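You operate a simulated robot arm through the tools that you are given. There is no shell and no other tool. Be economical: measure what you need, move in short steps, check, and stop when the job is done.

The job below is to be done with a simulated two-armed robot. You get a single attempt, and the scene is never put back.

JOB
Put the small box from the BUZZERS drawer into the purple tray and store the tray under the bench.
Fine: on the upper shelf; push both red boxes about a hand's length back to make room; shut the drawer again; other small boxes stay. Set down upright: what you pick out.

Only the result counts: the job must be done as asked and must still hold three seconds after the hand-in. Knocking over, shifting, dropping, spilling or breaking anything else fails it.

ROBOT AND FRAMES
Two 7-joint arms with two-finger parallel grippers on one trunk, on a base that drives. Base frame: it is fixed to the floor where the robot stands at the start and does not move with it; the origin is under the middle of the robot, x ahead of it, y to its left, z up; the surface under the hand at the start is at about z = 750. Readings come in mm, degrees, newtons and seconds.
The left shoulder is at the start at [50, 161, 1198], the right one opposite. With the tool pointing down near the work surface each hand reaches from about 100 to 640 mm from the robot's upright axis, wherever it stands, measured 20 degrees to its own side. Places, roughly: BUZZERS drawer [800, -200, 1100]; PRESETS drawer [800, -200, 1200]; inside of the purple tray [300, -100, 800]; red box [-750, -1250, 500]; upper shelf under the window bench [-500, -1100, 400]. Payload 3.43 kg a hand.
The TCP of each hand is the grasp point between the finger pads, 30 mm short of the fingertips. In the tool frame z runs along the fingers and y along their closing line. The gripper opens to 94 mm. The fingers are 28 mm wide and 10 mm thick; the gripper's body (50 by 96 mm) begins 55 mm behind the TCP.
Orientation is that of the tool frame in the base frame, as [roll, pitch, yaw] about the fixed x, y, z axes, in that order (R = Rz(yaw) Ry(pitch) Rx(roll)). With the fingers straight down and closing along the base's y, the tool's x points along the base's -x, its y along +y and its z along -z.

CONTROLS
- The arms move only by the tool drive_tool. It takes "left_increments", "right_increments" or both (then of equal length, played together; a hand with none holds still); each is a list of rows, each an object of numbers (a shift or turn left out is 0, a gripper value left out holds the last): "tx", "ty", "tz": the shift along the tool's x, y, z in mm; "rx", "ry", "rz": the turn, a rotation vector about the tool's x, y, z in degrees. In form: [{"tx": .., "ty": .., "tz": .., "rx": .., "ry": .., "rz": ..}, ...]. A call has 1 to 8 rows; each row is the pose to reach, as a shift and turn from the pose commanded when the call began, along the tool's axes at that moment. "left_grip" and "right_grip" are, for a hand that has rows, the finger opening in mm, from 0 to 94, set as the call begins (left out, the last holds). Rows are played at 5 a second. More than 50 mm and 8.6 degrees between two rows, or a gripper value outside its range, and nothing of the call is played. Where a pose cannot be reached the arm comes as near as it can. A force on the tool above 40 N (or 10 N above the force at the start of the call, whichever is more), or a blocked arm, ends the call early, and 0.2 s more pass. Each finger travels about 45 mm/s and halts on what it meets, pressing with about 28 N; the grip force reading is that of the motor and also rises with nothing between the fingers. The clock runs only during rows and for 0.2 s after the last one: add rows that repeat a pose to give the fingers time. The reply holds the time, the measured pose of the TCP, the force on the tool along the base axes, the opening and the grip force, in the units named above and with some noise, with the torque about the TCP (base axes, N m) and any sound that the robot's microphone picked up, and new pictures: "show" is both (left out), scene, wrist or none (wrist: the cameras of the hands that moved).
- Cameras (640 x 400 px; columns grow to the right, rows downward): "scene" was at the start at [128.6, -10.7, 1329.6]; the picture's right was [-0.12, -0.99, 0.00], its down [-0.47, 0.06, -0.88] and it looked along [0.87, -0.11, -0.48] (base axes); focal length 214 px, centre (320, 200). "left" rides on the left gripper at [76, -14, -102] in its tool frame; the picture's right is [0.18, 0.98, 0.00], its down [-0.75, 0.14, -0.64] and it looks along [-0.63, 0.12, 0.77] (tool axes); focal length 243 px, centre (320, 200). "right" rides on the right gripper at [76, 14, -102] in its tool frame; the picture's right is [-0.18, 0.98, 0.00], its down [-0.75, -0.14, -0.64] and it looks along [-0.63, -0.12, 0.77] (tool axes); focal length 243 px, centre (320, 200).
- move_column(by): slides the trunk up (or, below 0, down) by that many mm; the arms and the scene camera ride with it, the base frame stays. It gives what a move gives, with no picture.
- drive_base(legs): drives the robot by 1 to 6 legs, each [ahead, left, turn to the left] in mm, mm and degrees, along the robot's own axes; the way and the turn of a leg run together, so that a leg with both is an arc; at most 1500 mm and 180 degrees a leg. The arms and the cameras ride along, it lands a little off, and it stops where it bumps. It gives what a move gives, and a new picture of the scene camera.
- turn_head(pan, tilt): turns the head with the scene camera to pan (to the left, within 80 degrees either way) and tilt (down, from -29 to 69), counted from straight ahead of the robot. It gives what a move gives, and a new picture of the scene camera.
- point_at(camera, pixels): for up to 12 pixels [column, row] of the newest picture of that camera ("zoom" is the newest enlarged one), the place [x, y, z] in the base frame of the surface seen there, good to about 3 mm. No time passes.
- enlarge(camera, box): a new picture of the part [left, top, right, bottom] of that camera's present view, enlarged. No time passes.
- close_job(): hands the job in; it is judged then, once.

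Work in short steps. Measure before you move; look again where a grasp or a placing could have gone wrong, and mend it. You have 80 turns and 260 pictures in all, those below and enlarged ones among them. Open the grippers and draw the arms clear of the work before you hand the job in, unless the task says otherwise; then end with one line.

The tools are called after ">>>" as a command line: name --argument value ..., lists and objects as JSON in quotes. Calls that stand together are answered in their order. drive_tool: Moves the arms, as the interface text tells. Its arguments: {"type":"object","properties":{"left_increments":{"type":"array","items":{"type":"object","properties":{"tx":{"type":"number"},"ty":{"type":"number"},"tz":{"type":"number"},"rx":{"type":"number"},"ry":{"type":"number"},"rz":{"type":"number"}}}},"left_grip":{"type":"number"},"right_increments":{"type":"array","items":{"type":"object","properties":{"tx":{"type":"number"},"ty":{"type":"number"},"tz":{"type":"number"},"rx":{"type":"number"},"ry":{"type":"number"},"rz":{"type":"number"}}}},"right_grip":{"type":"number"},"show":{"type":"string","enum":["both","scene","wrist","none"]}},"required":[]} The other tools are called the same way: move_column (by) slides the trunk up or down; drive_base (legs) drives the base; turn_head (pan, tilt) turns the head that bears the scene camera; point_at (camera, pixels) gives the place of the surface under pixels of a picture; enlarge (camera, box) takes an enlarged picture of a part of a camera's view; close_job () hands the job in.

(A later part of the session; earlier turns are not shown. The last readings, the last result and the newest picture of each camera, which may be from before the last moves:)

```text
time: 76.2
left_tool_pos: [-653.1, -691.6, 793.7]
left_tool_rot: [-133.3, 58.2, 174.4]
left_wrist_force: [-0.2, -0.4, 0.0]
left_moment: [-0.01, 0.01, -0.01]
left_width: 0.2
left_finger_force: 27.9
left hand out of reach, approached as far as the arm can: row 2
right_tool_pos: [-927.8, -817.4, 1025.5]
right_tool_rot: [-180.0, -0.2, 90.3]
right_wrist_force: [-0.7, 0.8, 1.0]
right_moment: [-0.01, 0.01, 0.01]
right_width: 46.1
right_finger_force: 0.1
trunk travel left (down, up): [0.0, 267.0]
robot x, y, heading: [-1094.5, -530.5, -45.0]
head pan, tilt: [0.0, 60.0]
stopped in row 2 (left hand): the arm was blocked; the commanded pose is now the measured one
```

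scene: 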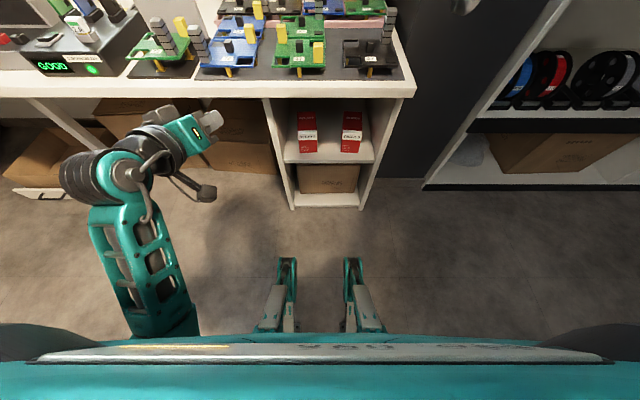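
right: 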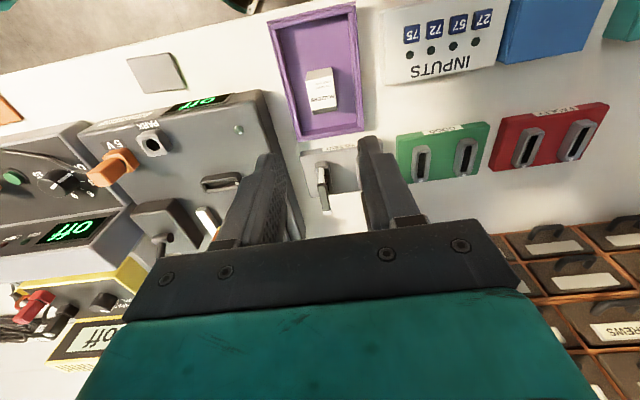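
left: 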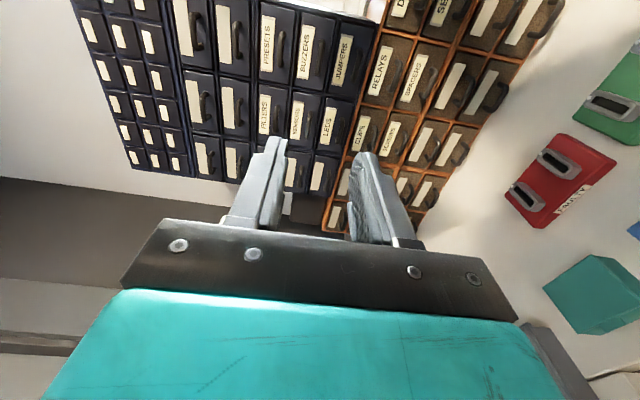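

The hand is now within 24° of the wanted pose; I finish the turn in place.

>>> drive_tool --left_increments '[{"rx": -3.1, "ry": 1.6, "rz": 4.75}, {"rx": -6.2, "ry": 3.2, "rz": 9.5}, {"rx": -9.3, "ry": 4.8, "rz": 14.25}, {"rx": -12.4, "ry": 6.4, "rz": 19}, {"rx": -12.4, "ry": 6.4, "rz": 19}]' --show "scene"

```text
time: 77.4
left_tool_pos: [-621.5, -661.9, 811.1]
left_tool_rot: [-173.5, 61.4, 137.9]
left_wrist_force: [-0.4, -0.9, 0.1]
left_moment: [-0.01, 0.01, 0.0]
left_width: 0.1
left_finger_force: 27.8
left hand out of reach, approached as far as the arm can: row 1, 2, 3, 4, 5
right_tool_pos: [-927.5, -817.1, 1025.8]
right_tool_rot: [179.9, -0.2, 90.3]
right_wrist_force: [0.9, 1.0, -0.7]
right_moment: [-0.03, 0.01, 0.0]
right_width: 46.1
right_finger_force: 0.0
trunk travel left (down, up): [0.0, 267.0]
robot x, y, heading: [-1093.1, -532.5, -45.5]
head pan, tilt: [0.0, 60.0]
```

scene: 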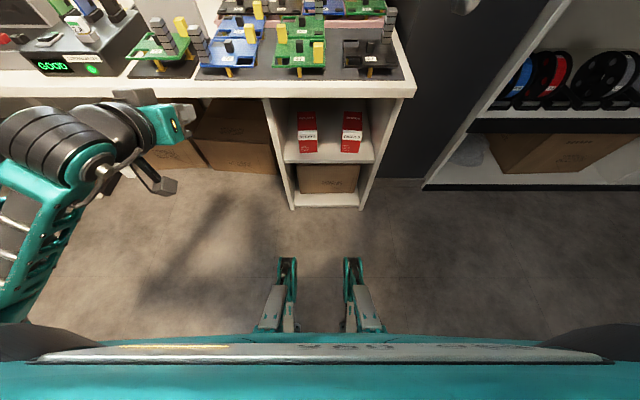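

The left arm ended in an awkward elbow-out configuration, so I will push with the right arm instead. I raise the left hand out of the way, and retract it.

>>> drive_tool --left_increments '[{"tx": -20, "tz": -21}, {"tx": -40, "tz": -43}, {"tx": -61, "tz": -65}, {"tx": -82, "tz": -87}, {"tx": -102, "tz": -108}, {"tx": -122, "tz": -130}, {"tx": -143, "tz": -152}]' --show "scene"

```text
time: 79.0
left_tool_pos: [-639.9, -613.5, 1026.0]
left_tool_rot: [-173.4, 61.4, 137.9]
left_wrist_force: [-0.8, -0.3, -0.3]
left_moment: [-0.03, 0.02, 0.01]
left_width: 0.0
left_finger_force: 28.0
left hand out of reach, approached as far as the arm can: row 1, 2, 3, 4, 5, 6, 7
right_tool_pos: [-927.0, -816.5, 1025.7]
right_tool_rot: [-179.9, -0.4, 90.2]
right_wrist_force: [1.1, 1.4, 0.9]
right_moment: [0.02, 0.03, 0.01]
right_width: 46.5
right_finger_force: 0.0
trunk travel left (down, up): [0.0, 267.0]
robot x, y, heading: [-1094.7, -532.3, -45.3]
head pan, tilt: [0.0, 60.0]
```

scene: 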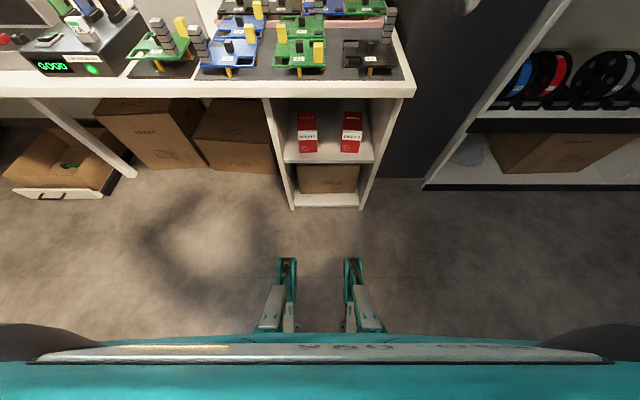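

Left arm is up and out of the way. I now orient the right hand: square to the bench, then pitched to point forward and 30° down while descending.

>>> drive_tool --right_increments '[{"tx": -14, "ty": 9.4, "tz": 17, "rz": -7.5}, {"tx": -28, "ty": 18.8, "tz": 33, "rz": -15}, {"tx": -42, "ty": 28.2, "tz": 50, "rz": -22.5}, {"tx": -57, "ty": 37.7, "tz": 67, "rz": -30}, {"tx": -71, "ty": 47, "tz": 83, "rz": -37.5}, {"tx": -85, "ty": 56.6, "tz": 100, "rz": -45}]' --right_grip 20 --show "none"

>>> drive_tool --right_increments '[{"tx": -7, "tz": 31, "ry": -7.5}, {"tx": -15, "tz": 62, "ry": -15}, {"tx": -22, "tz": 93, "ry": -22.5}, {"tx": -30, "tz": 125, "ry": -30}, {"tx": -37, "tz": 156, "ry": -37.5}, {"tx": -45, "tz": 187, "ry": -45}, {"tx": -52, "tz": 218, "ry": -52.5}, {"tx": -60, "tz": 250, "ry": -60}]' --right_grip 20

```text
time: 80.4
left_tool_pos: [-639.0, -613.3, 1026.8]
left_tool_rot: [-173.5, 61.3, 137.7]
left_wrist_force: [-0.3, 0.2, 0.2]
left_moment: [0.02, -0.01, 0.03]
left_width: 0.1
left_finger_force: 28.2
right_tool_pos: [-870.3, -901.2, 926.5]
right_tool_rot: [179.8, -0.3, 135.4]
right_wrist_force: [0.2, 0.6, -0.1]
right_moment: [0.02, 0.0, 0.02]
right_width: 20.0
right_finger_force: 0.0
trunk travel left (down, up): [0.0, 267.0]
robot x, y, heading: [-1093.6, -533.5, -45.0]
head pan, tilt: [0.0, 60.0]
```

```text
time: 82.2
left_tool_pos: [-640.1, -615.6, 1026.9]
left_tool_rot: [-173.8, 61.3, 137.6]
left_wrist_force: [-0.6, -1.5, 0.0]
left_moment: [0.02, -0.02, 0.06]
left_width: 0.0
left_finger_force: 27.7
right_tool_pos: [-821.9, -940.0, 677.1]
right_tool_rot: [178.8, 59.6, 134.0]
right_wrist_force: [-1.0, -1.8, -1.8]
right_moment: [0.03, -0.14, 0.2]
right_width: 20.1
right_finger_force: 0.0
right hand out of reach, approached as far as the arm can: row 8
trunk travel left (down, up): [0.0, 267.0]
robot x, y, heading: [-1095.0, -534.8, -45.2]
head pan, tilt: [0.0, 60.0]
```

scene: 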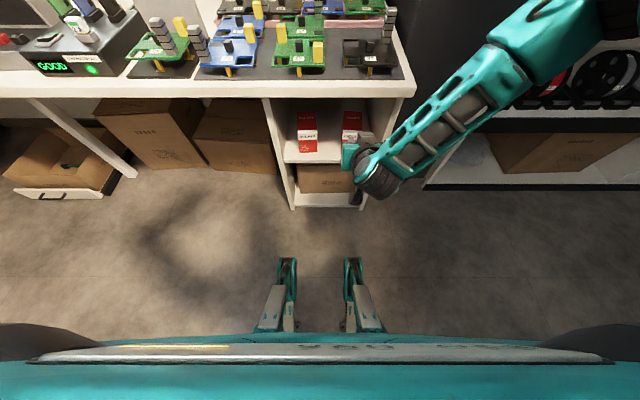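
right: 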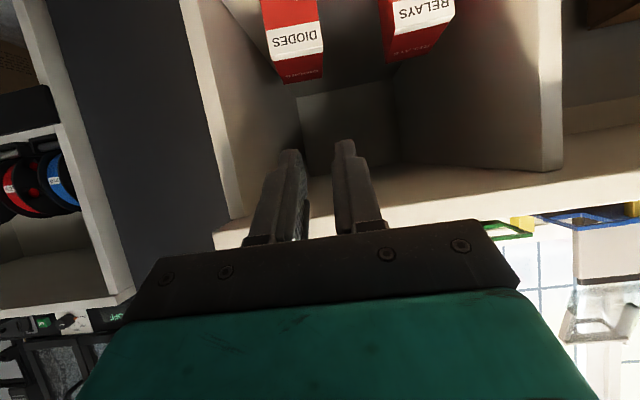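

Right hand is oriented (pitch 60°). I lower it to TCP z≈476 in line with the DIODES box (t=1271), outside the shelf.

>>> drive_tool --right_increments '[{"tx": 33, "ty": -5, "tz": 23}, {"tx": 66, "ty": -10, "tz": 46}, {"tx": 99, "ty": -15, "tz": 69}, {"tx": 133, "ty": -20, "tz": 91}, {"tx": 166, "ty": -25, "tz": 114}, {"tx": 166, "ty": -25, "tz": 114}]' --right_grip 20

```text
time: 83.6
left_tool_pos: [-639.4, -612.7, 1026.8]
left_tool_rot: [-173.5, 61.3, 137.9]
left_wrist_force: [-0.3, -0.6, -0.5]
left_moment: [0.0, 0.0, 0.01]
left_width: 0.0
left_finger_force: 28.2
right_tool_pos: [-757.1, -934.8, 514.3]
right_tool_rot: [-177.2, 57.2, 134.9]
right_wrist_force: [0.6, -0.3, 0.8]
right_moment: [-0.04, 0.0, 0.0]
right_width: 19.9
right_finger_force: 0.0
right hand out of reach, approached as far as the arm can: row 1, 2, 3, 4, 5, 6
trunk travel left (down, up): [0.0, 267.0]
robot x, y, heading: [-1093.9, -538.9, -45.1]
head pan, tilt: [0.0, 60.0]
```

scene: 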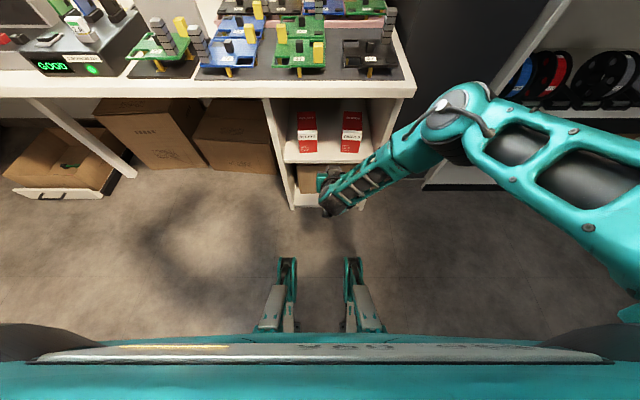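
right: 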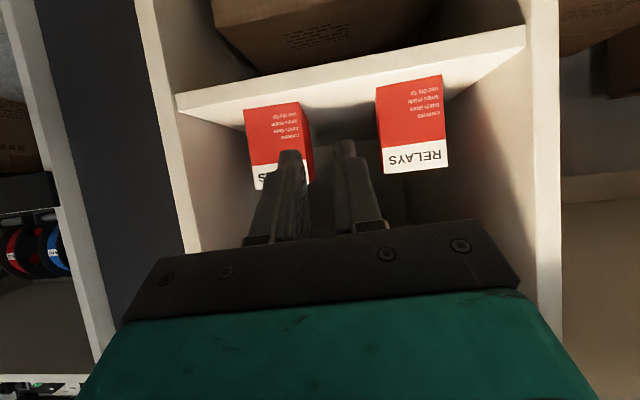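

The hand is too close to the body for that pose. I extend it 115 mm forward (still in front of the shelf), where the wrist should reach the commanded attitude, and check the elbow position.

>>> point_at --camera "scene" --pixels '[[455, 105], [485, 95], [440, 60], [420, 150]]'

>>> drive_tool --right_increments '[{"tx": -19, "tz": 33}, {"tx": -38, "tz": 66}, {"tx": -57.5, "tz": 99.6}, {"tx": -57.5, "tz": 99.6}]' --right_grip 20

```text
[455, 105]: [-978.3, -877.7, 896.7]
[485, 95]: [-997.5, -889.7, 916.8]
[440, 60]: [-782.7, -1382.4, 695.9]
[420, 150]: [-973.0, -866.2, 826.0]
```

```text
time: 84.6
left_tool_pos: [-638.6, -613.8, 1026.7]
left_tool_rot: [-173.5, 61.5, 137.8]
left_wrist_force: [-0.1, 0.1, -0.2]
left_moment: [-0.02, 0.04, 0.04]
left_width: 0.1
left_finger_force: 27.6
right_tool_pos: [-679.1, -1022.9, 511.0]
right_tool_rot: [-177.4, 57.2, 134.8]
right_wrist_force: [0.0, 0.2, -0.4]
right_moment: [-0.04, 0.04, -0.01]
right_width: 20.0
right_finger_force: 0.1
trunk travel left (down, up): [0.0, 267.0]
robot x, y, heading: [-1095.1, -531.7, -45.2]
head pan, tilt: [0.0, 60.0]
```

scene: 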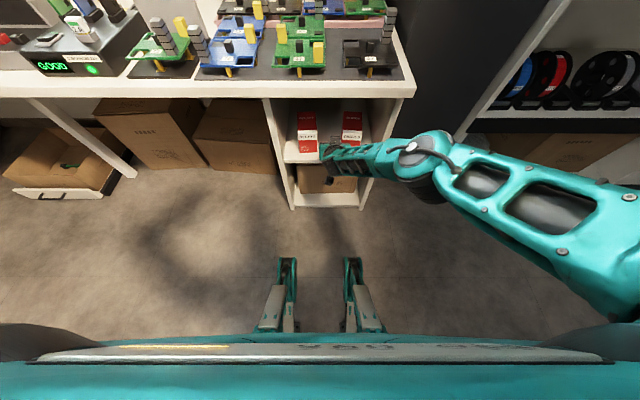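
right: 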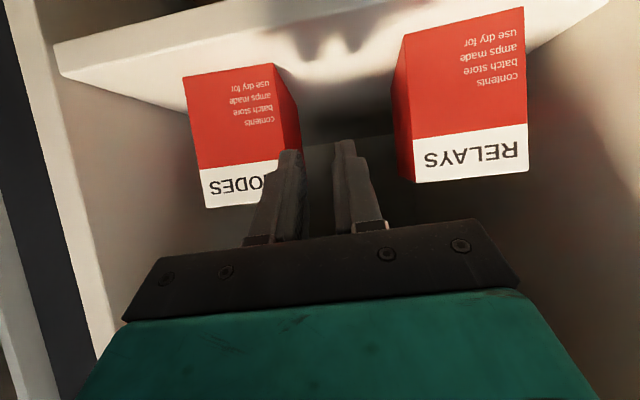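

Reached now: TCP (-679,-1023,511). I measure the box faces from this close view and shift 68 mm right and 32 mm down.

>>> point_at --camera "right" --pixels '[[188, 80], [268, 68], [210, 200], [255, 190], [408, 40], [520, 15], [420, 175], [522, 165], [230, 120], [465, 90], [300, 130], [100, 60]]'

>>> drive_tool --right_increments '[{"tx": 9, "ty": -23, "tz": 6}, {"tx": 18, "ty": -46, "tz": 12}, {"tx": 27, "ty": -68, "tz": 17}, {"tx": 27, "ty": -68, "tz": 17}]' --right_grip 20 --show "wrist"

```text
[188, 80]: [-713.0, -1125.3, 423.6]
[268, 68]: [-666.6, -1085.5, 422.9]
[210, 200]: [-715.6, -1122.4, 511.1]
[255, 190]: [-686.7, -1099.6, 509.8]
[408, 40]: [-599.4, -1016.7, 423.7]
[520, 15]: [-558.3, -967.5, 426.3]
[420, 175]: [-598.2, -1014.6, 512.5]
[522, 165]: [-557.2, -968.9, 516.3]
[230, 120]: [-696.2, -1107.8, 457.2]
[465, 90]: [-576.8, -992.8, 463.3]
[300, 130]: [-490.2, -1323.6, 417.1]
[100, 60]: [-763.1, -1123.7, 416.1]
```

```text
time: 85.6
left_tool_pos: [-639.4, -613.4, 1027.6]
left_tool_rot: [-173.5, 61.4, 137.7]
left_wrist_force: [-0.2, -0.1, 0.0]
left_moment: [-0.02, 0.0, 0.0]
left_width: 0.1
left_finger_force: 28.2
right_tool_pos: [-725.6, -1070.0, 481.6]
right_tool_rot: [-177.1, 57.0, 134.9]
right_wrist_force: [-0.8, 0.8, 0.5]
right_moment: [-0.02, 0.0, 0.02]
right_width: 19.9
right_finger_force: 0.1
right hand out of reach, approached as far as the arm can: row 3, 4
trunk travel left (down, up): [0.0, 267.0]
robot x, y, heading: [-1093.7, -540.2, -45.2]
head pan, tilt: [0.0, 60.0]
```

right: 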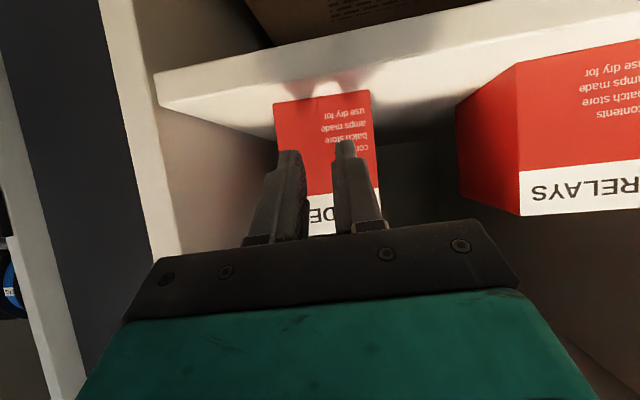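

TCP is centred on DIODES (t=1269.5) with the tips 25 mm from its front. I push forward with a slow straight move: first 110 mm.

>>> drive_tool --right_increments '[{"tx": -8.2, "tz": 12.6}, {"tx": -15.3, "tz": 23.5}, {"tx": -22.4, "tz": 34.4}, {"tx": -30, "tz": 46.1}, {"tx": -37.6, "tz": 57.9}, {"tx": -45.2, "tz": 69.6}, {"tx": -52.9, "tz": 81.4}, {"tx": -60, "tz": 92.3}]' --right_grip 20

```text
time: 87.4
left_tool_pos: [-639.5, -613.3, 1025.9]
left_tool_rot: [-173.6, 61.5, 137.9]
left_wrist_force: [-0.6, 0.4, 0.3]
left_moment: [0.03, -0.01, 0.01]
left_width: 0.1
left_finger_force: 28.8
right_tool_pos: [-707.0, -1097.1, 509.0]
right_tool_rot: [-177.2, 57.2, 134.9]
right_wrist_force: [-0.4, 0.3, -0.3]
right_moment: [0.0, 0.01, -0.01]
right_width: 19.7
right_finger_force: 0.0
right hand out of reach, approached as far as the arm can: row 1, 2, 3, 4, 5, 6, 7, 8
trunk travel left (down, up): [0.0, 267.0]
robot x, y, heading: [-1098.1, -533.7, -45.1]
head pan, tilt: [0.0, 60.0]
```

scene: 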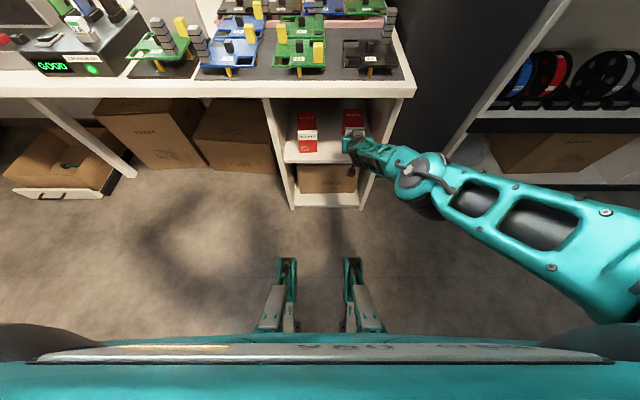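
right: 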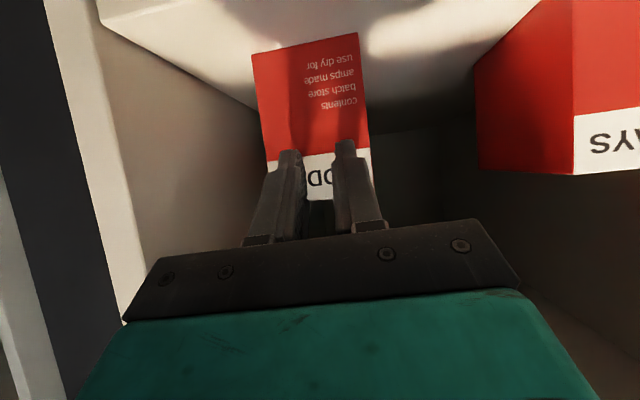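

The arm is at its reach limit; the push is better done by driving the base. I retract 70 mm and drop to z≈477, then check the box.

>>> drive_tool --right_increments '[{"tx": 19, "tz": -29.4}, {"tx": 38, "tz": -58.7}, {"tx": 52, "tz": -49.4}, {"tx": 65.9, "tz": -40.7}, {"tx": 65.9, "tz": -40.7}]' --right_grip 20 --show "wrist"

>>> enlarge --camera "scene" --box '[250, 70, 420, 220]'

```text
time: 88.6
left_tool_pos: [-639.2, -612.9, 1025.5]
left_tool_rot: [-173.6, 61.4, 137.7]
left_wrist_force: [0.8, 0.7, -0.8]
left_moment: [0.01, -0.02, -0.02]
left_width: 0.1
left_finger_force: 28.2
right_tool_pos: [-729.7, -1045.5, 477.6]
right_tool_rot: [-176.5, 56.4, 134.7]
right_wrist_force: [1.3, -0.1, -0.1]
right_moment: [0.05, 0.0, -0.01]
right_width: 20.3
right_finger_force: 0.1
right hand out of reach, approached as far as the arm can: row 2, 3, 4, 5
trunk travel left (down, up): [0.0, 267.0]
robot x, y, heading: [-1093.2, -531.9, -45.0]
head pan, tilt: [0.0, 60.0]
```

right: 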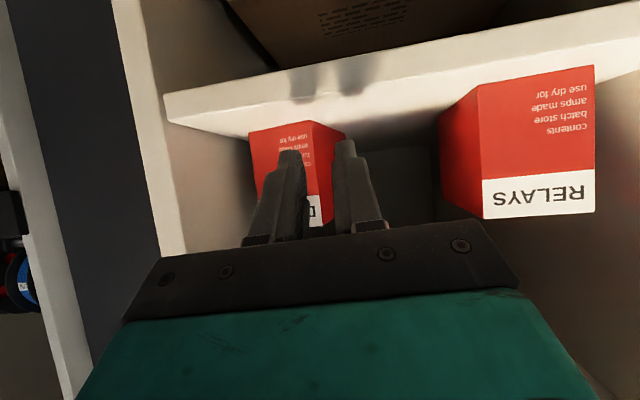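

```text
2.67 times, centred on (335, 145) of scene
```

zoom: 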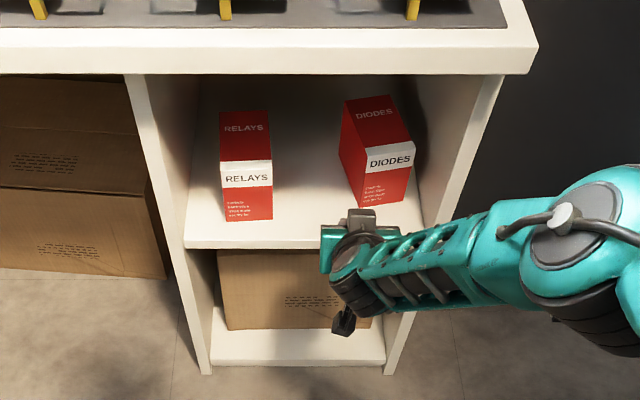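

The DIODES box seems slightly turned by the touch. I measure it.

>>> point_at --camera "zoom" --pixels '[[365, 203], [408, 193], [362, 178], [413, 165], [359, 165], [412, 150], [343, 103], [390, 95], [230, 218], [271, 215], [221, 115], [268, 113]]'

>>> point_at --camera "right" --pixels '[[253, 138], [312, 124], [262, 180], [318, 222], [335, 135], [485, 100], [590, 75], [440, 120], [400, 190]]'

```text
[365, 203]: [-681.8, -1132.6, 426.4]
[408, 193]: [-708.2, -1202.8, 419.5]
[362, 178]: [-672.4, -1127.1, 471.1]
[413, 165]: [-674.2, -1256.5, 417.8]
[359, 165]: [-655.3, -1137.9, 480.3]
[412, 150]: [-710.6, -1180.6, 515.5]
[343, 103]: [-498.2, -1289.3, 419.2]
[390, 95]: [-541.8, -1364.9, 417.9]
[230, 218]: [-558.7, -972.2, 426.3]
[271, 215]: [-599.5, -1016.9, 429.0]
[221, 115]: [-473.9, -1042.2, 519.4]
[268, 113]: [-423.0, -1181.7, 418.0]
```

```text
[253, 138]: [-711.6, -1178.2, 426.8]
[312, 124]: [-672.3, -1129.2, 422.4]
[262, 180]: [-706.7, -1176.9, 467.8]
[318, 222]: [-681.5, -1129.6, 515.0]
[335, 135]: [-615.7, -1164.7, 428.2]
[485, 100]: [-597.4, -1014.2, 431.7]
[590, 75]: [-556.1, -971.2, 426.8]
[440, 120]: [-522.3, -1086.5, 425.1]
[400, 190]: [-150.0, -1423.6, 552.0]
```

The box got nudged to n≈-326, t≈1276–1336 and turned ≈9°. I'll re-square it by gripping it, so I measure the side panel, fascia underside, and correct the hand attitude (θ=65°).

>>> point_at --camera "zoom" --pixels '[[430, 150], [450, 120], [425, 190], [500, 80], [300, 72], [530, 70], [480, 130], [395, 370]]'

>>> drive_tool --right_increments '[{"rx": -1.9, "ry": -4.3, "tz": -10}, {"rx": -3.7, "ry": -8.6, "tz": -10}, {"rx": -3.7, "ry": -8.6, "tz": -10}]' --right_grip 20 --show "wrist"

```text
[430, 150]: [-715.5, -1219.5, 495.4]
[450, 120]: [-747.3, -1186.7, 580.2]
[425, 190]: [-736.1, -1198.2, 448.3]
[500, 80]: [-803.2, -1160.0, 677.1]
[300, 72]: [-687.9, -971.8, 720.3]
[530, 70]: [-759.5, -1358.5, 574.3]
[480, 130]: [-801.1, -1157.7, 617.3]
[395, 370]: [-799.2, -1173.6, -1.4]
```

```text
time: 89.4
left_tool_pos: [-638.7, -613.2, 1026.2]
left_tool_rot: [-173.6, 61.4, 137.8]
left_wrist_force: [-0.2, -0.4, 0.2]
left_moment: [-0.05, -0.01, -0.02]
left_width: 0.1
left_finger_force: 27.9
right_tool_pos: [-701.5, -1043.3, 485.0]
right_tool_rot: [-177.7, 60.8, 135.2]
right_wrist_force: [0.1, -0.7, -0.9]
right_moment: [0.01, -0.02, -0.04]
right_width: 20.3
right_finger_force: 0.1
right hand out of reach, approached as far as the arm can: row 1, 2, 3
trunk travel left (down, up): [0.0, 267.0]
robot x, y, heading: [-1097.3, -533.2, -45.1]
head pan, tilt: [0.0, 60.0]
```

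right: 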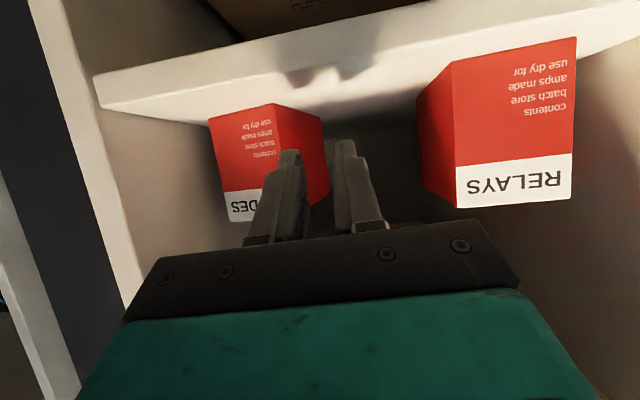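

Right panel inner face is t≈1368, so there's a 32 mm gap beside the box; fascia bottom is z 720. I open the hand to 86 mm and strafe the base 72 mm right to centre on the DIODES box.

>>> drive_base --legs '[[0, -72, 0]]'

>>> drive_tool --right_increments '[{"tz": 0}, {"tz": 0}, {"tz": 0}, {"tz": 0}]' --right_grip 86 --show "wrist"

>>> enlarge --camera "scene" --box '[220, 70, 390, 220]'

```text
time: 90.7
left_tool_pos: [-690.7, -665.9, 1026.0]
left_tool_rot: [-173.5, 61.4, 137.6]
left_wrist_force: [0.1, 0.9, 0.2]
left_moment: [0.0, 0.0, 0.01]
left_width: 0.0
left_finger_force: 27.8
right_tool_pos: [-752.8, -1095.3, 485.2]
right_tool_rot: [-177.8, 60.7, 135.2]
right_wrist_force: [1.0, -0.6, 0.3]
right_moment: [-0.05, 0.01, 0.03]
right_width: 20.0
right_finger_force: 0.0
trunk travel left (down, up): [0.0, 267.0]
robot x, y, heading: [-1147.3, -585.8, -45.1]
head pan, tilt: [0.0, 60.0]
```

scene: 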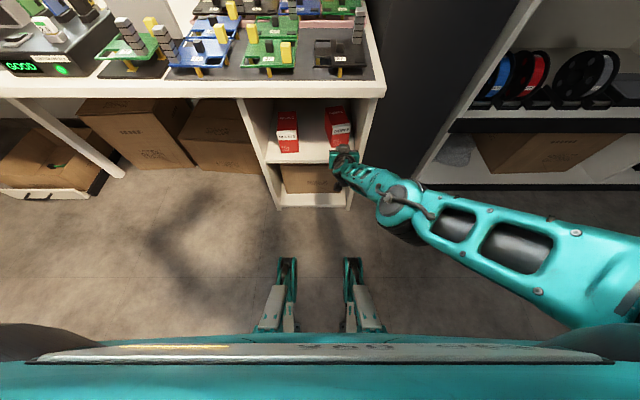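

```text
time: 91.7
left_tool_pos: [-689.2, -664.9, 1026.2]
left_tool_rot: [-173.5, 61.4, 137.7]
left_wrist_force: [-0.4, 0.3, 0.1]
left_moment: [0.0, 0.01, -0.05]
left_width: 0.2
left_finger_force: 27.6
right_tool_pos: [-752.7, -1095.1, 485.2]
right_tool_rot: [-177.8, 60.7, 135.1]
right_wrist_force: [0.2, -0.2, 0.3]
right_moment: [-0.01, -0.02, 0.0]
right_width: 85.9
right_finger_force: 0.1
trunk travel left (down, up): [0.0, 267.0]
robot x, y, heading: [-1147.0, -583.6, -45.4]
head pan, tilt: [0.0, 60.0]
```

right: 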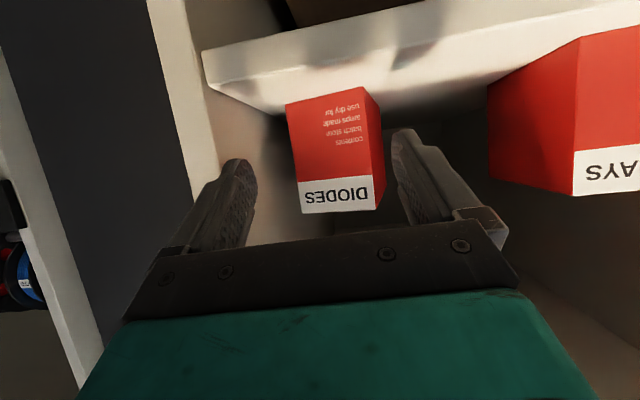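

```text
2.67 times, centred on (305, 145) of scene
```

zoom: 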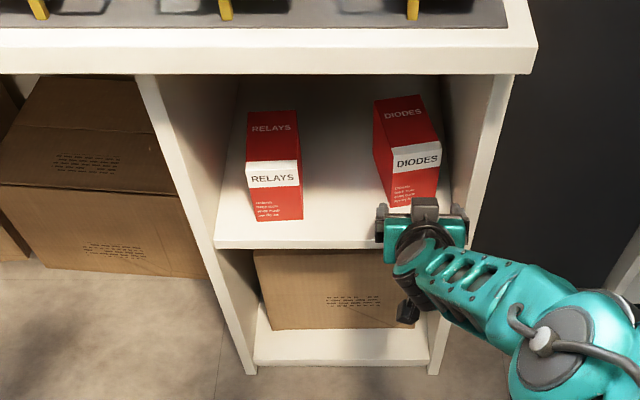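

Hand is centred on the DIODES box (t≈1307). I narrow to 78 mm, drive 86 mm forward so the fingers straddle the box front.

>>> drive_tool --right_increments '[{"tz": 0}, {"tz": 0}]' --right_grip 79 --show "none"

>>> drive_base --legs '[[86, 0, 0]]'

>>> enlarge --camera "right" --box '[120, 0, 560, 275]'

```text
time: 92.3
left_tool_pos: [-690.8, -665.4, 1027.2]
left_tool_rot: [-173.6, 61.4, 137.7]
left_wrist_force: [0.3, -0.2, 0.1]
left_moment: [0.01, 0.0, 0.0]
left_width: 0.4
left_finger_force: 27.8
right_tool_pos: [-753.4, -1094.1, 484.7]
right_tool_rot: [-177.9, 60.7, 135.1]
right_wrist_force: [0.1, -0.3, 0.0]
right_moment: [-0.04, 0.05, 0.01]
right_width: 78.9
right_finger_force: 0.1
trunk travel left (down, up): [0.0, 267.0]
robot x, y, heading: [-1145.7, -585.1, -45.4]
head pan, tilt: [0.0, 60.0]
```

```text
time: 93.4
left_tool_pos: [-631.2, -723.7, 1026.4]
left_tool_rot: [-173.6, 61.5, 137.7]
left_wrist_force: [0.1, 0.8, 0.2]
left_moment: [-0.03, 0.04, 0.03]
left_width: 0.0
left_finger_force: 27.7
right_tool_pos: [-691.7, -1154.1, 485.0]
right_tool_rot: [-177.9, 60.7, 135.2]
right_wrist_force: [-0.8, 1.6, -0.9]
right_moment: [-0.03, 0.0, 0.01]
right_width: 79.1
right_finger_force: 0.0
trunk travel left (down, up): [0.0, 267.0]
robot x, y, heading: [-1087.6, -644.7, -45.4]
head pan, tilt: [0.0, 60.0]
```

scene: 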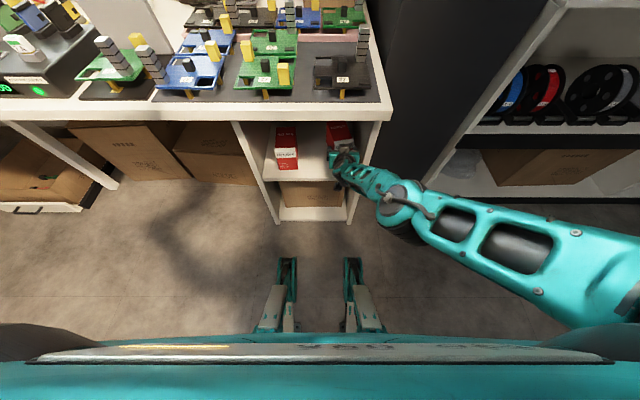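

```text
1.45 times, centred on (340, 138) of right
```

zoom: 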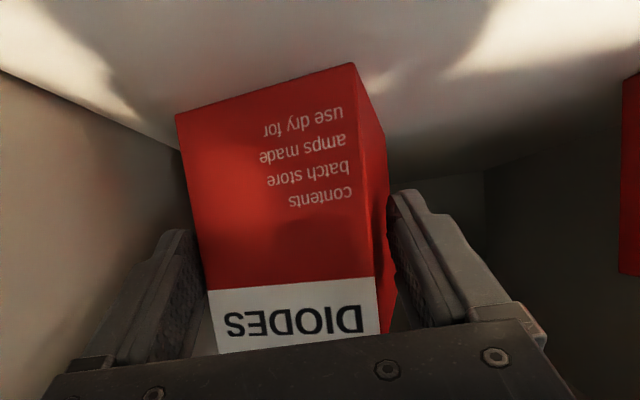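

The fingers straddle the box. I close on it to square it, then check.

>>> drive_tool --right_increments '[{"tz": 0}, {"tz": 0}, {"tz": 0}, {"tz": 0}]' --right_grip 50 --show "wrist"

>>> point_at --camera "scene" --pixels '[[345, 165], [360, 180], [385, 200], [400, 190], [375, 175], [440, 220]]'

```text
time: 94.4
left_tool_pos: [-629.7, -724.2, 1027.2]
left_tool_rot: [-173.4, 61.4, 137.8]
left_wrist_force: [-0.1, -0.2, 1.0]
left_moment: [-0.03, 0.01, 0.01]
left_width: 0.3
left_finger_force: 27.7
right_tool_pos: [-692.2, -1153.0, 486.5]
right_tool_rot: [-177.8, 60.7, 135.1]
right_wrist_force: [-0.2, 0.5, 1.8]
right_moment: [0.04, -0.22, 0.16]
right_width: 75.5
right_finger_force: 28.0
trunk travel left (down, up): [0.0, 267.0]
robot x, y, heading: [-1085.7, -643.4, -45.4]
head pan, tilt: [0.0, 60.0]
```

right: 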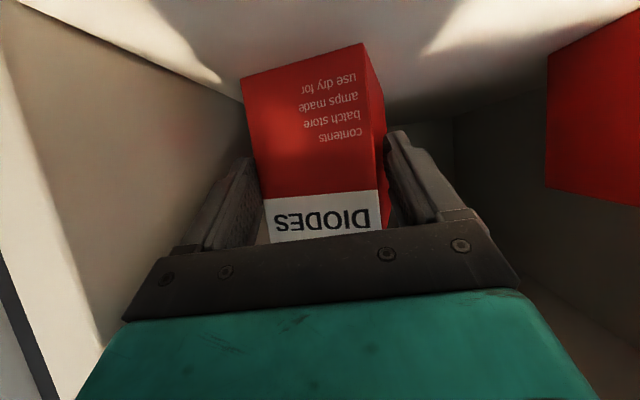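

```text
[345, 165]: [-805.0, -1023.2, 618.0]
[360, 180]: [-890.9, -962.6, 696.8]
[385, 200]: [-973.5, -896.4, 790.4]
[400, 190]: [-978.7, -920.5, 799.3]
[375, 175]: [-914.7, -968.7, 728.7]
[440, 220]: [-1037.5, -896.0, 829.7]
```

The grip holds the box (75.5 mm). Forearm top runs at z≈618 at n≈-154 with 40° slope, so ≈135 mm more forward stays under the fascia (720). I slide the box 34 mm left, then 135 mm back.

>>> drive_base --legs '[[0, 34, 0], [135, 0, 0]]'

>>> enlarge --camera "right" --box '[0, 0, 640, 400]'

```text
time: 96.3
left_tool_pos: [-510.5, -794.6, 1025.9]
left_tool_rot: [-173.4, 61.3, 137.9]
left_wrist_force: [0.1, 0.3, 0.3]
left_moment: [0.0, 0.03, 0.0]
left_width: 0.3
left_finger_force: 28.0
right_tool_pos: [-571.9, -1224.0, 484.6]
right_tool_rot: [-177.7, 60.7, 135.2]
right_wrist_force: [2.2, -1.9, 4.6]
right_moment: [0.04, -0.29, -0.06]
right_width: 71.2
right_finger_force: 27.5
trunk travel left (down, up): [0.0, 267.0]
robot x, y, heading: [-967.1, -718.6, -45.0]
head pan, tilt: [0.0, 60.0]
```

scene: 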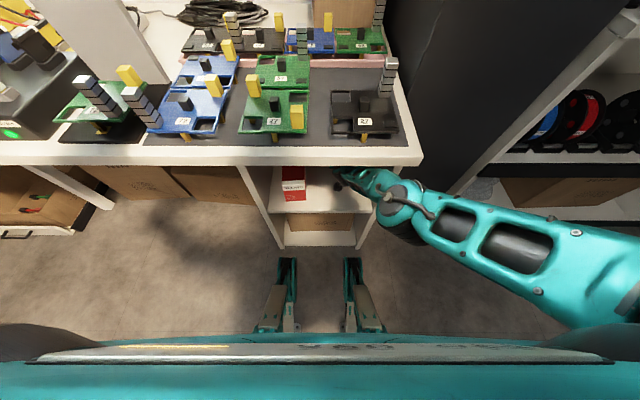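

```text
1.00 times, centred on (320, 200) of right (not enlarged: the box is as wide or as high as the picture)
```

zoom: 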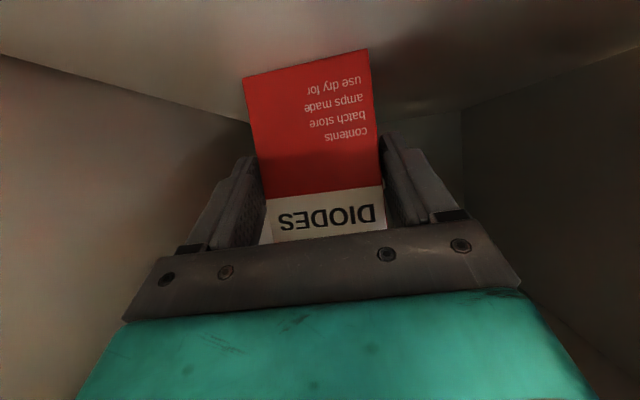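

Box squared up (71 mm) and now with TCP n≈-461, t≈1270. I open to 86, back the base out 232 mm, and strafe left 159 mm to line up with RELAYS.

>>> drive_tool --right_increments '[{"tz": 0}, {"tz": 0}, {"tz": 0}]' --right_grip 86 --show "none"

>>> drive_base --legs '[[-232, 0, 0], [0, 159, 0]]'

>>> enlarge --camera "right" --box '[0, 0, 640, 400]'

>>> enlarge --camera "scene" --box '[250, 70, 440, 220]'

```text
time: 97.1
left_tool_pos: [-511.3, -796.0, 1025.9]
left_tool_rot: [-173.5, 61.4, 137.9]
left_wrist_force: [-0.1, 0.0, 0.4]
left_moment: [0.0, 0.0, 0.0]
left_width: 0.0
left_finger_force: 28.3
right_tool_pos: [-571.8, -1225.4, 485.0]
right_tool_rot: [-177.7, 60.8, 135.3]
right_wrist_force: [-0.3, 0.8, -0.3]
right_moment: [0.02, 0.0, -0.01]
right_width: 86.1
right_finger_force: 0.1
trunk travel left (down, up): [0.0, 267.0]
robot x, y, heading: [-967.7, -717.9, -45.0]
head pan, tilt: [0.0, 60.0]
```

```text
time: 100.5
left_tool_pos: [-563.6, -516.3, 1027.8]
left_tool_rot: [-173.5, 61.4, 138.0]
left_wrist_force: [-0.7, 0.4, 0.6]
left_moment: [0.01, -0.02, -0.01]
left_width: 0.0
left_finger_force: 28.6
right_tool_pos: [-622.5, -945.4, 485.1]
right_tool_rot: [-177.6, 60.8, 135.4]
right_wrist_force: [-0.1, -0.1, -0.3]
right_moment: [0.04, 0.04, -0.01]
right_width: 86.1
right_finger_force: 0.0
trunk travel left (down, up): [0.0, 267.0]
robot x, y, heading: [-1014.4, -439.8, -44.9]
head pan, tilt: [0.0, 60.0]
```

scene: 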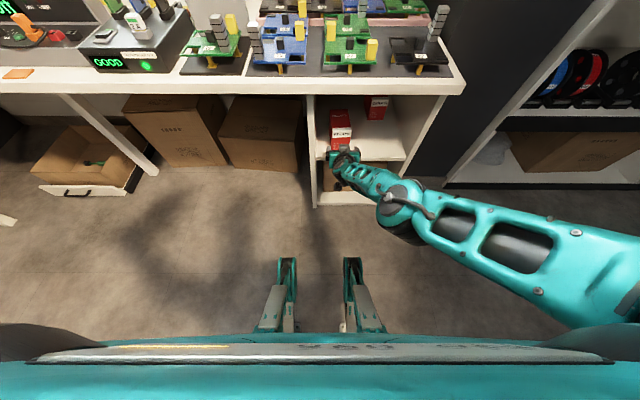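

```text
1.00 times, centred on (320, 200) of right (not enlarged: the box is as wide or as high as the picture)
```

zoom: 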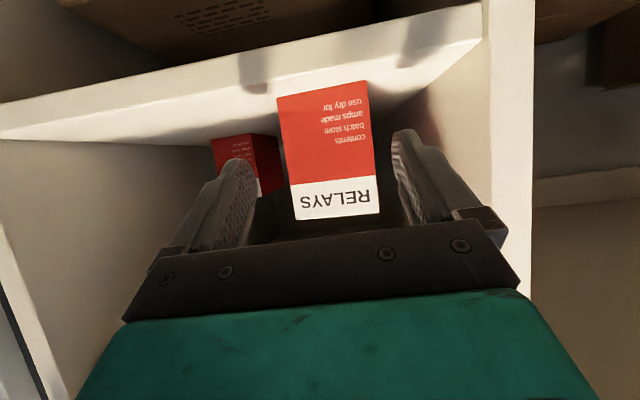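

```text
2.67 times, centred on (345, 145) of scene
```

zoom: 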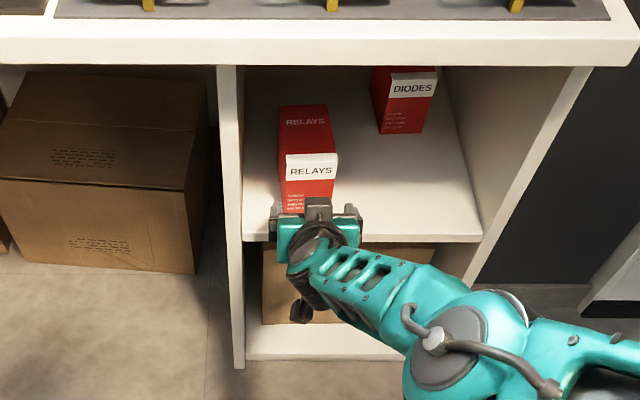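

Lined up with RELAYS (t≈1109). I drive 68 mm forward, grip, and push 164 mm back.

>>> drive_base --legs '[[68, 0, 0]]'

>>> drive_tool --right_increments '[{"tz": 0}, {"tz": 0}, {"tz": 0}, {"tz": 0}]' --right_grip 50 --show "wrist"

```text
time: 101.5
left_tool_pos: [-515.8, -562.3, 1027.4]
left_tool_rot: [-173.5, 61.5, 138.0]
left_wrist_force: [0.0, 0.2, -0.4]
left_moment: [-0.02, 0.01, -0.01]
left_width: 0.0
left_finger_force: 28.3
right_tool_pos: [-575.3, -992.1, 484.3]
right_tool_rot: [-177.7, 60.7, 135.5]
right_wrist_force: [0.2, -0.4, -0.4]
right_moment: [-0.01, -0.02, -0.01]
right_width: 86.0
right_finger_force: 0.1
trunk travel left (down, up): [0.0, 267.0]
robot x, y, heading: [-975.6, -486.4, -45.0]
head pan, tilt: [0.0, 60.0]
```

scene: 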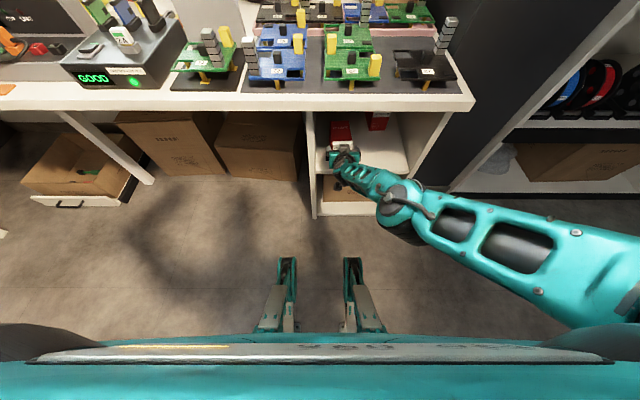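

```text
time: 102.5
left_tool_pos: [-515.5, -564.1, 1026.2]
left_tool_rot: [-173.6, 61.3, 137.9]
left_wrist_force: [-0.4, 0.3, 0.1]
left_moment: [-0.01, -0.02, 0.04]
left_width: 0.0
left_finger_force: 28.3
right_tool_pos: [-574.9, -993.9, 485.9]
right_tool_rot: [-177.7, 60.8, 135.4]
right_wrist_force: [-1.1, 0.9, 0.9]
right_moment: [0.07, -0.17, 0.16]
right_width: 74.6
right_finger_force: 28.6
trunk travel left (down, up): [0.0, 267.0]
robot x, y, heading: [-972.5, -485.0, -45.2]
head pan, tilt: [0.0, 60.0]
```

right: 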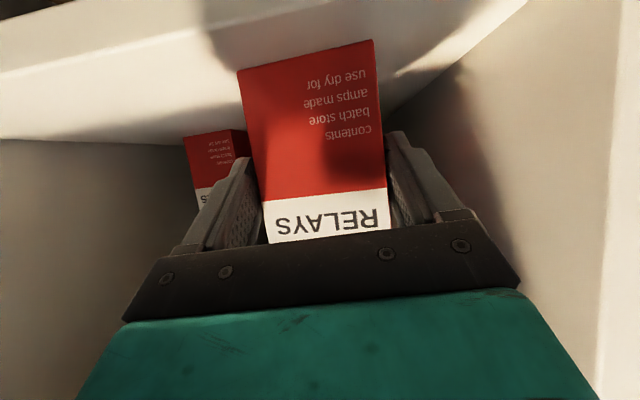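

RELAYS is gripped (74.6 mm). I push 165 mm back, release, and back out.

>>> drive_base --legs '[[165, 0, 0]]'

>>> drive_tool --right_increments '[{"tz": 0}, {"tz": 0}, {"tz": 0}]' --right_grip 86 --show "wrist"

>>> drive_base --legs '[[-330, 0, 0]]'

>>> enlarge --camera "right" --box '[0, 0, 640, 400]'

```text
time: 103.9
left_tool_pos: [-400.1, -676.8, 1026.1]
left_tool_rot: [-173.5, 61.4, 138.2]
left_wrist_force: [0.4, 0.7, 0.2]
left_moment: [0.01, 0.01, 0.0]
left_width: 0.0
left_finger_force: 27.6
right_tool_pos: [-459.3, -1107.4, 485.1]
right_tool_rot: [-177.7, 60.7, 135.4]
right_wrist_force: [0.3, -0.2, 1.9]
right_moment: [-0.02, -0.21, 0.07]
right_width: 74.6
right_finger_force: 27.7
trunk travel left (down, up): [0.0, 267.0]
robot x, y, heading: [-857.6, -600.8, -44.7]
head pan, tilt: [0.0, 60.0]
```

scene: 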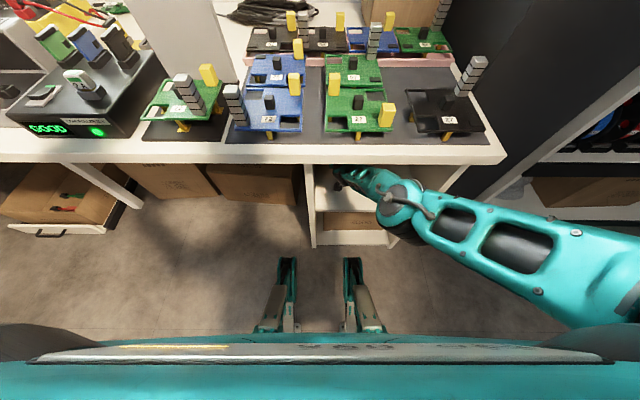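

```text
time: 104.7
left_tool_pos: [-399.9, -678.5, 1026.7]
left_tool_rot: [-173.5, 61.5, 138.1]
left_wrist_force: [0.4, 0.9, 0.6]
left_moment: [0.01, -0.03, -0.01]
left_width: 0.0
left_finger_force: 27.9
right_tool_pos: [-460.2, -1108.0, 485.9]
right_tool_rot: [-177.6, 60.8, 135.5]
right_wrist_force: [0.6, 0.3, -0.1]
right_moment: [0.04, -0.01, -0.02]
right_width: 86.1
right_finger_force: 0.0
trunk travel left (down, up): [0.0, 267.0]
robot x, y, heading: [-853.9, -598.1, -44.8]
head pan, tilt: [0.0, 60.0]
```

right: 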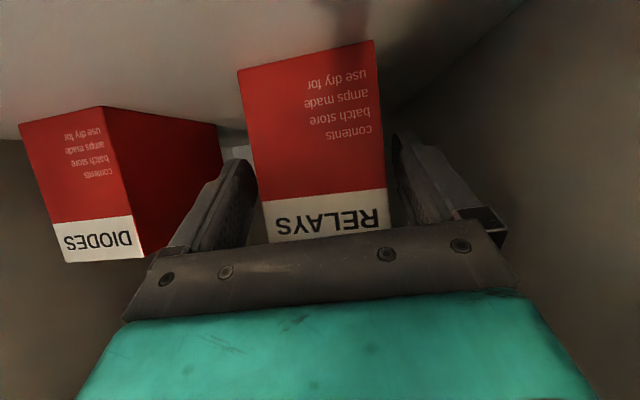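

```text
time: 106.9
left_tool_pos: [-631.7, -446.9, 1026.9]
left_tool_rot: [-173.6, 61.5, 138.2]
left_wrist_force: [0.6, 0.7, 0.8]
left_moment: [-0.01, -0.01, 0.02]
left_width: 0.0
left_finger_force: 27.8
right_tool_pos: [-692.3, -876.6, 486.2]
right_tool_rot: [-177.7, 60.7, 135.5]
right_wrist_force: [0.4, 0.5, -0.2]
right_moment: [-0.02, 0.03, -0.06]
right_width: 85.6
right_finger_force: 0.1
trunk travel left (down, up): [0.0, 267.0]
robot x, y, heading: [-1087.6, -367.0, -44.7]
head pan, tilt: [0.0, 60.0]
```

scene: 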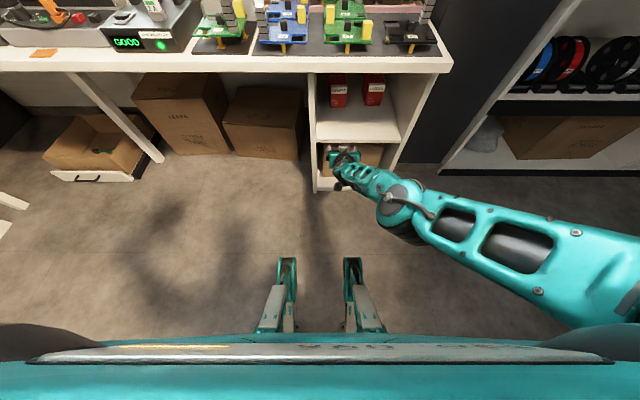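

```text
1.00 times, centred on (320, 200) of right (not enlarged: the box is as wide or as high as the picture)
```

zoom: 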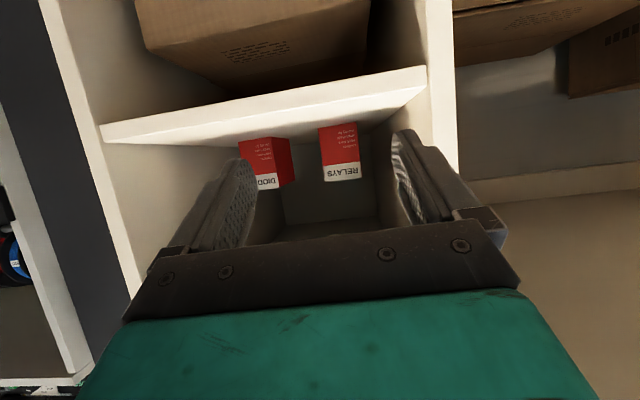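

Both boxes are upright and ~167 mm further back. Now the tray: I raise the trunk 225 mm, drive back left along the bench 900 mm and look left for clearance.

>>> point_at --camera "scene" --pixels '[[338, 92], [374, 88], [338, 105], [374, 102], [360, 120], [345, 135]]'

>>> move_column --by 225

>>> drive_base --legs '[[0, 900, 0]]'

>>> turn_head --pan 55 --tilt 45

```text
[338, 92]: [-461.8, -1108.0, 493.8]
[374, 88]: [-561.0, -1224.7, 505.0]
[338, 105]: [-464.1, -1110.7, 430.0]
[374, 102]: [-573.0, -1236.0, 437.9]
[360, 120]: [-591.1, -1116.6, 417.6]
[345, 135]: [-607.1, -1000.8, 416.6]
```

```text
time: 109.3
left_tool_pos: [-632.5, -447.3, 1251.5]
left_tool_rot: [-173.5, 61.4, 138.0]
left_wrist_force: [0.5, 0.4, 0.5]
left_moment: [-0.02, -0.01, 0.01]
left_width: 0.0
left_finger_force: 28.1
right_tool_pos: [-691.9, -876.9, 710.3]
right_tool_rot: [-177.7, 60.9, 135.4]
right_wrist_force: [0.7, -0.2, -0.5]
right_moment: [0.02, 0.0, 0.0]
right_width: 86.1
right_finger_force: 0.0
trunk travel left (down, up): [-225.0, 42.0]
robot x, y, heading: [-1085.9, -367.7, -45.0]
head pan, tilt: [0.0, 60.0]
```

```text
time: 117.5
left_tool_pos: [5.1, 180.0, 1251.7]
left_tool_rot: [-173.4, 61.4, 137.3]
left_wrist_force: [-0.1, 0.3, -0.1]
left_moment: [-0.01, -0.05, -0.01]
left_width: 0.0
left_finger_force: 27.7
right_tool_pos: [-59.4, -248.7, 711.5]
right_tool_rot: [-177.7, 60.8, 134.7]
right_wrist_force: [0.0, 0.1, -0.2]
right_moment: [0.02, -0.03, 0.03]
right_width: 85.9
right_finger_force: 0.0
trunk travel left (down, up): [-225.0, 42.0]
robot x, y, heading: [-453.0, 267.0, -45.7]
head pan, tilt: [0.0, 60.0]
```

scene: 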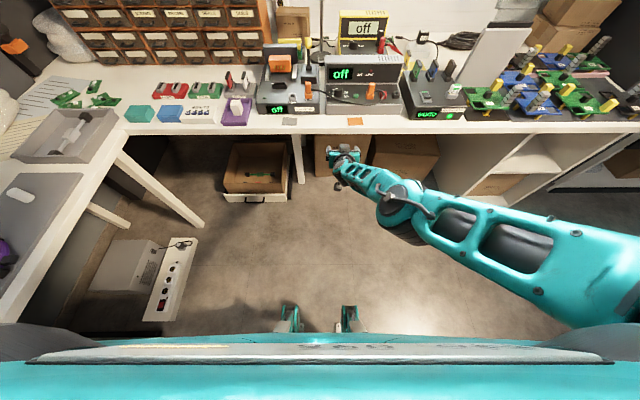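

```text
time: 118.8
left_tool_pos: [5.1, 179.8, 1251.5]
left_tool_rot: [-173.4, 61.4, 137.2]
left_wrist_force: [0.4, -0.3, -0.4]
left_moment: [0.05, -0.01, 0.02]
left_width: 0.0
left_finger_force: 27.8
right_tool_pos: [-60.9, -249.5, 709.8]
right_tool_rot: [-177.8, 60.8, 134.7]
right_wrist_force: [-0.3, 0.1, 0.0]
right_moment: [0.02, 0.03, -0.01]
right_width: 85.7
right_finger_force: 0.0
trunk travel left (down, up): [-225.0, 42.0]
robot x, y, heading: [-448.5, 263.9, -45.7]
head pan, tilt: [55.0, 45.0]
```

scene: 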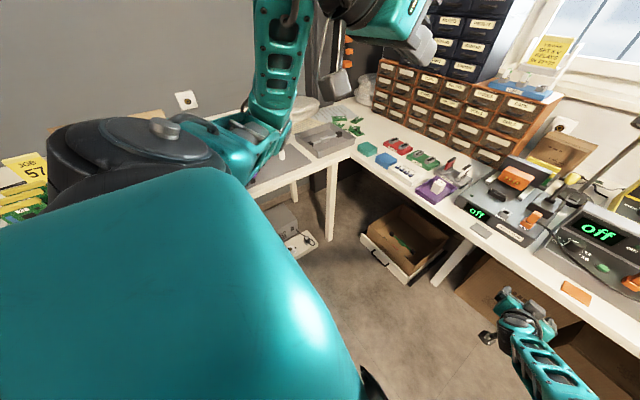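

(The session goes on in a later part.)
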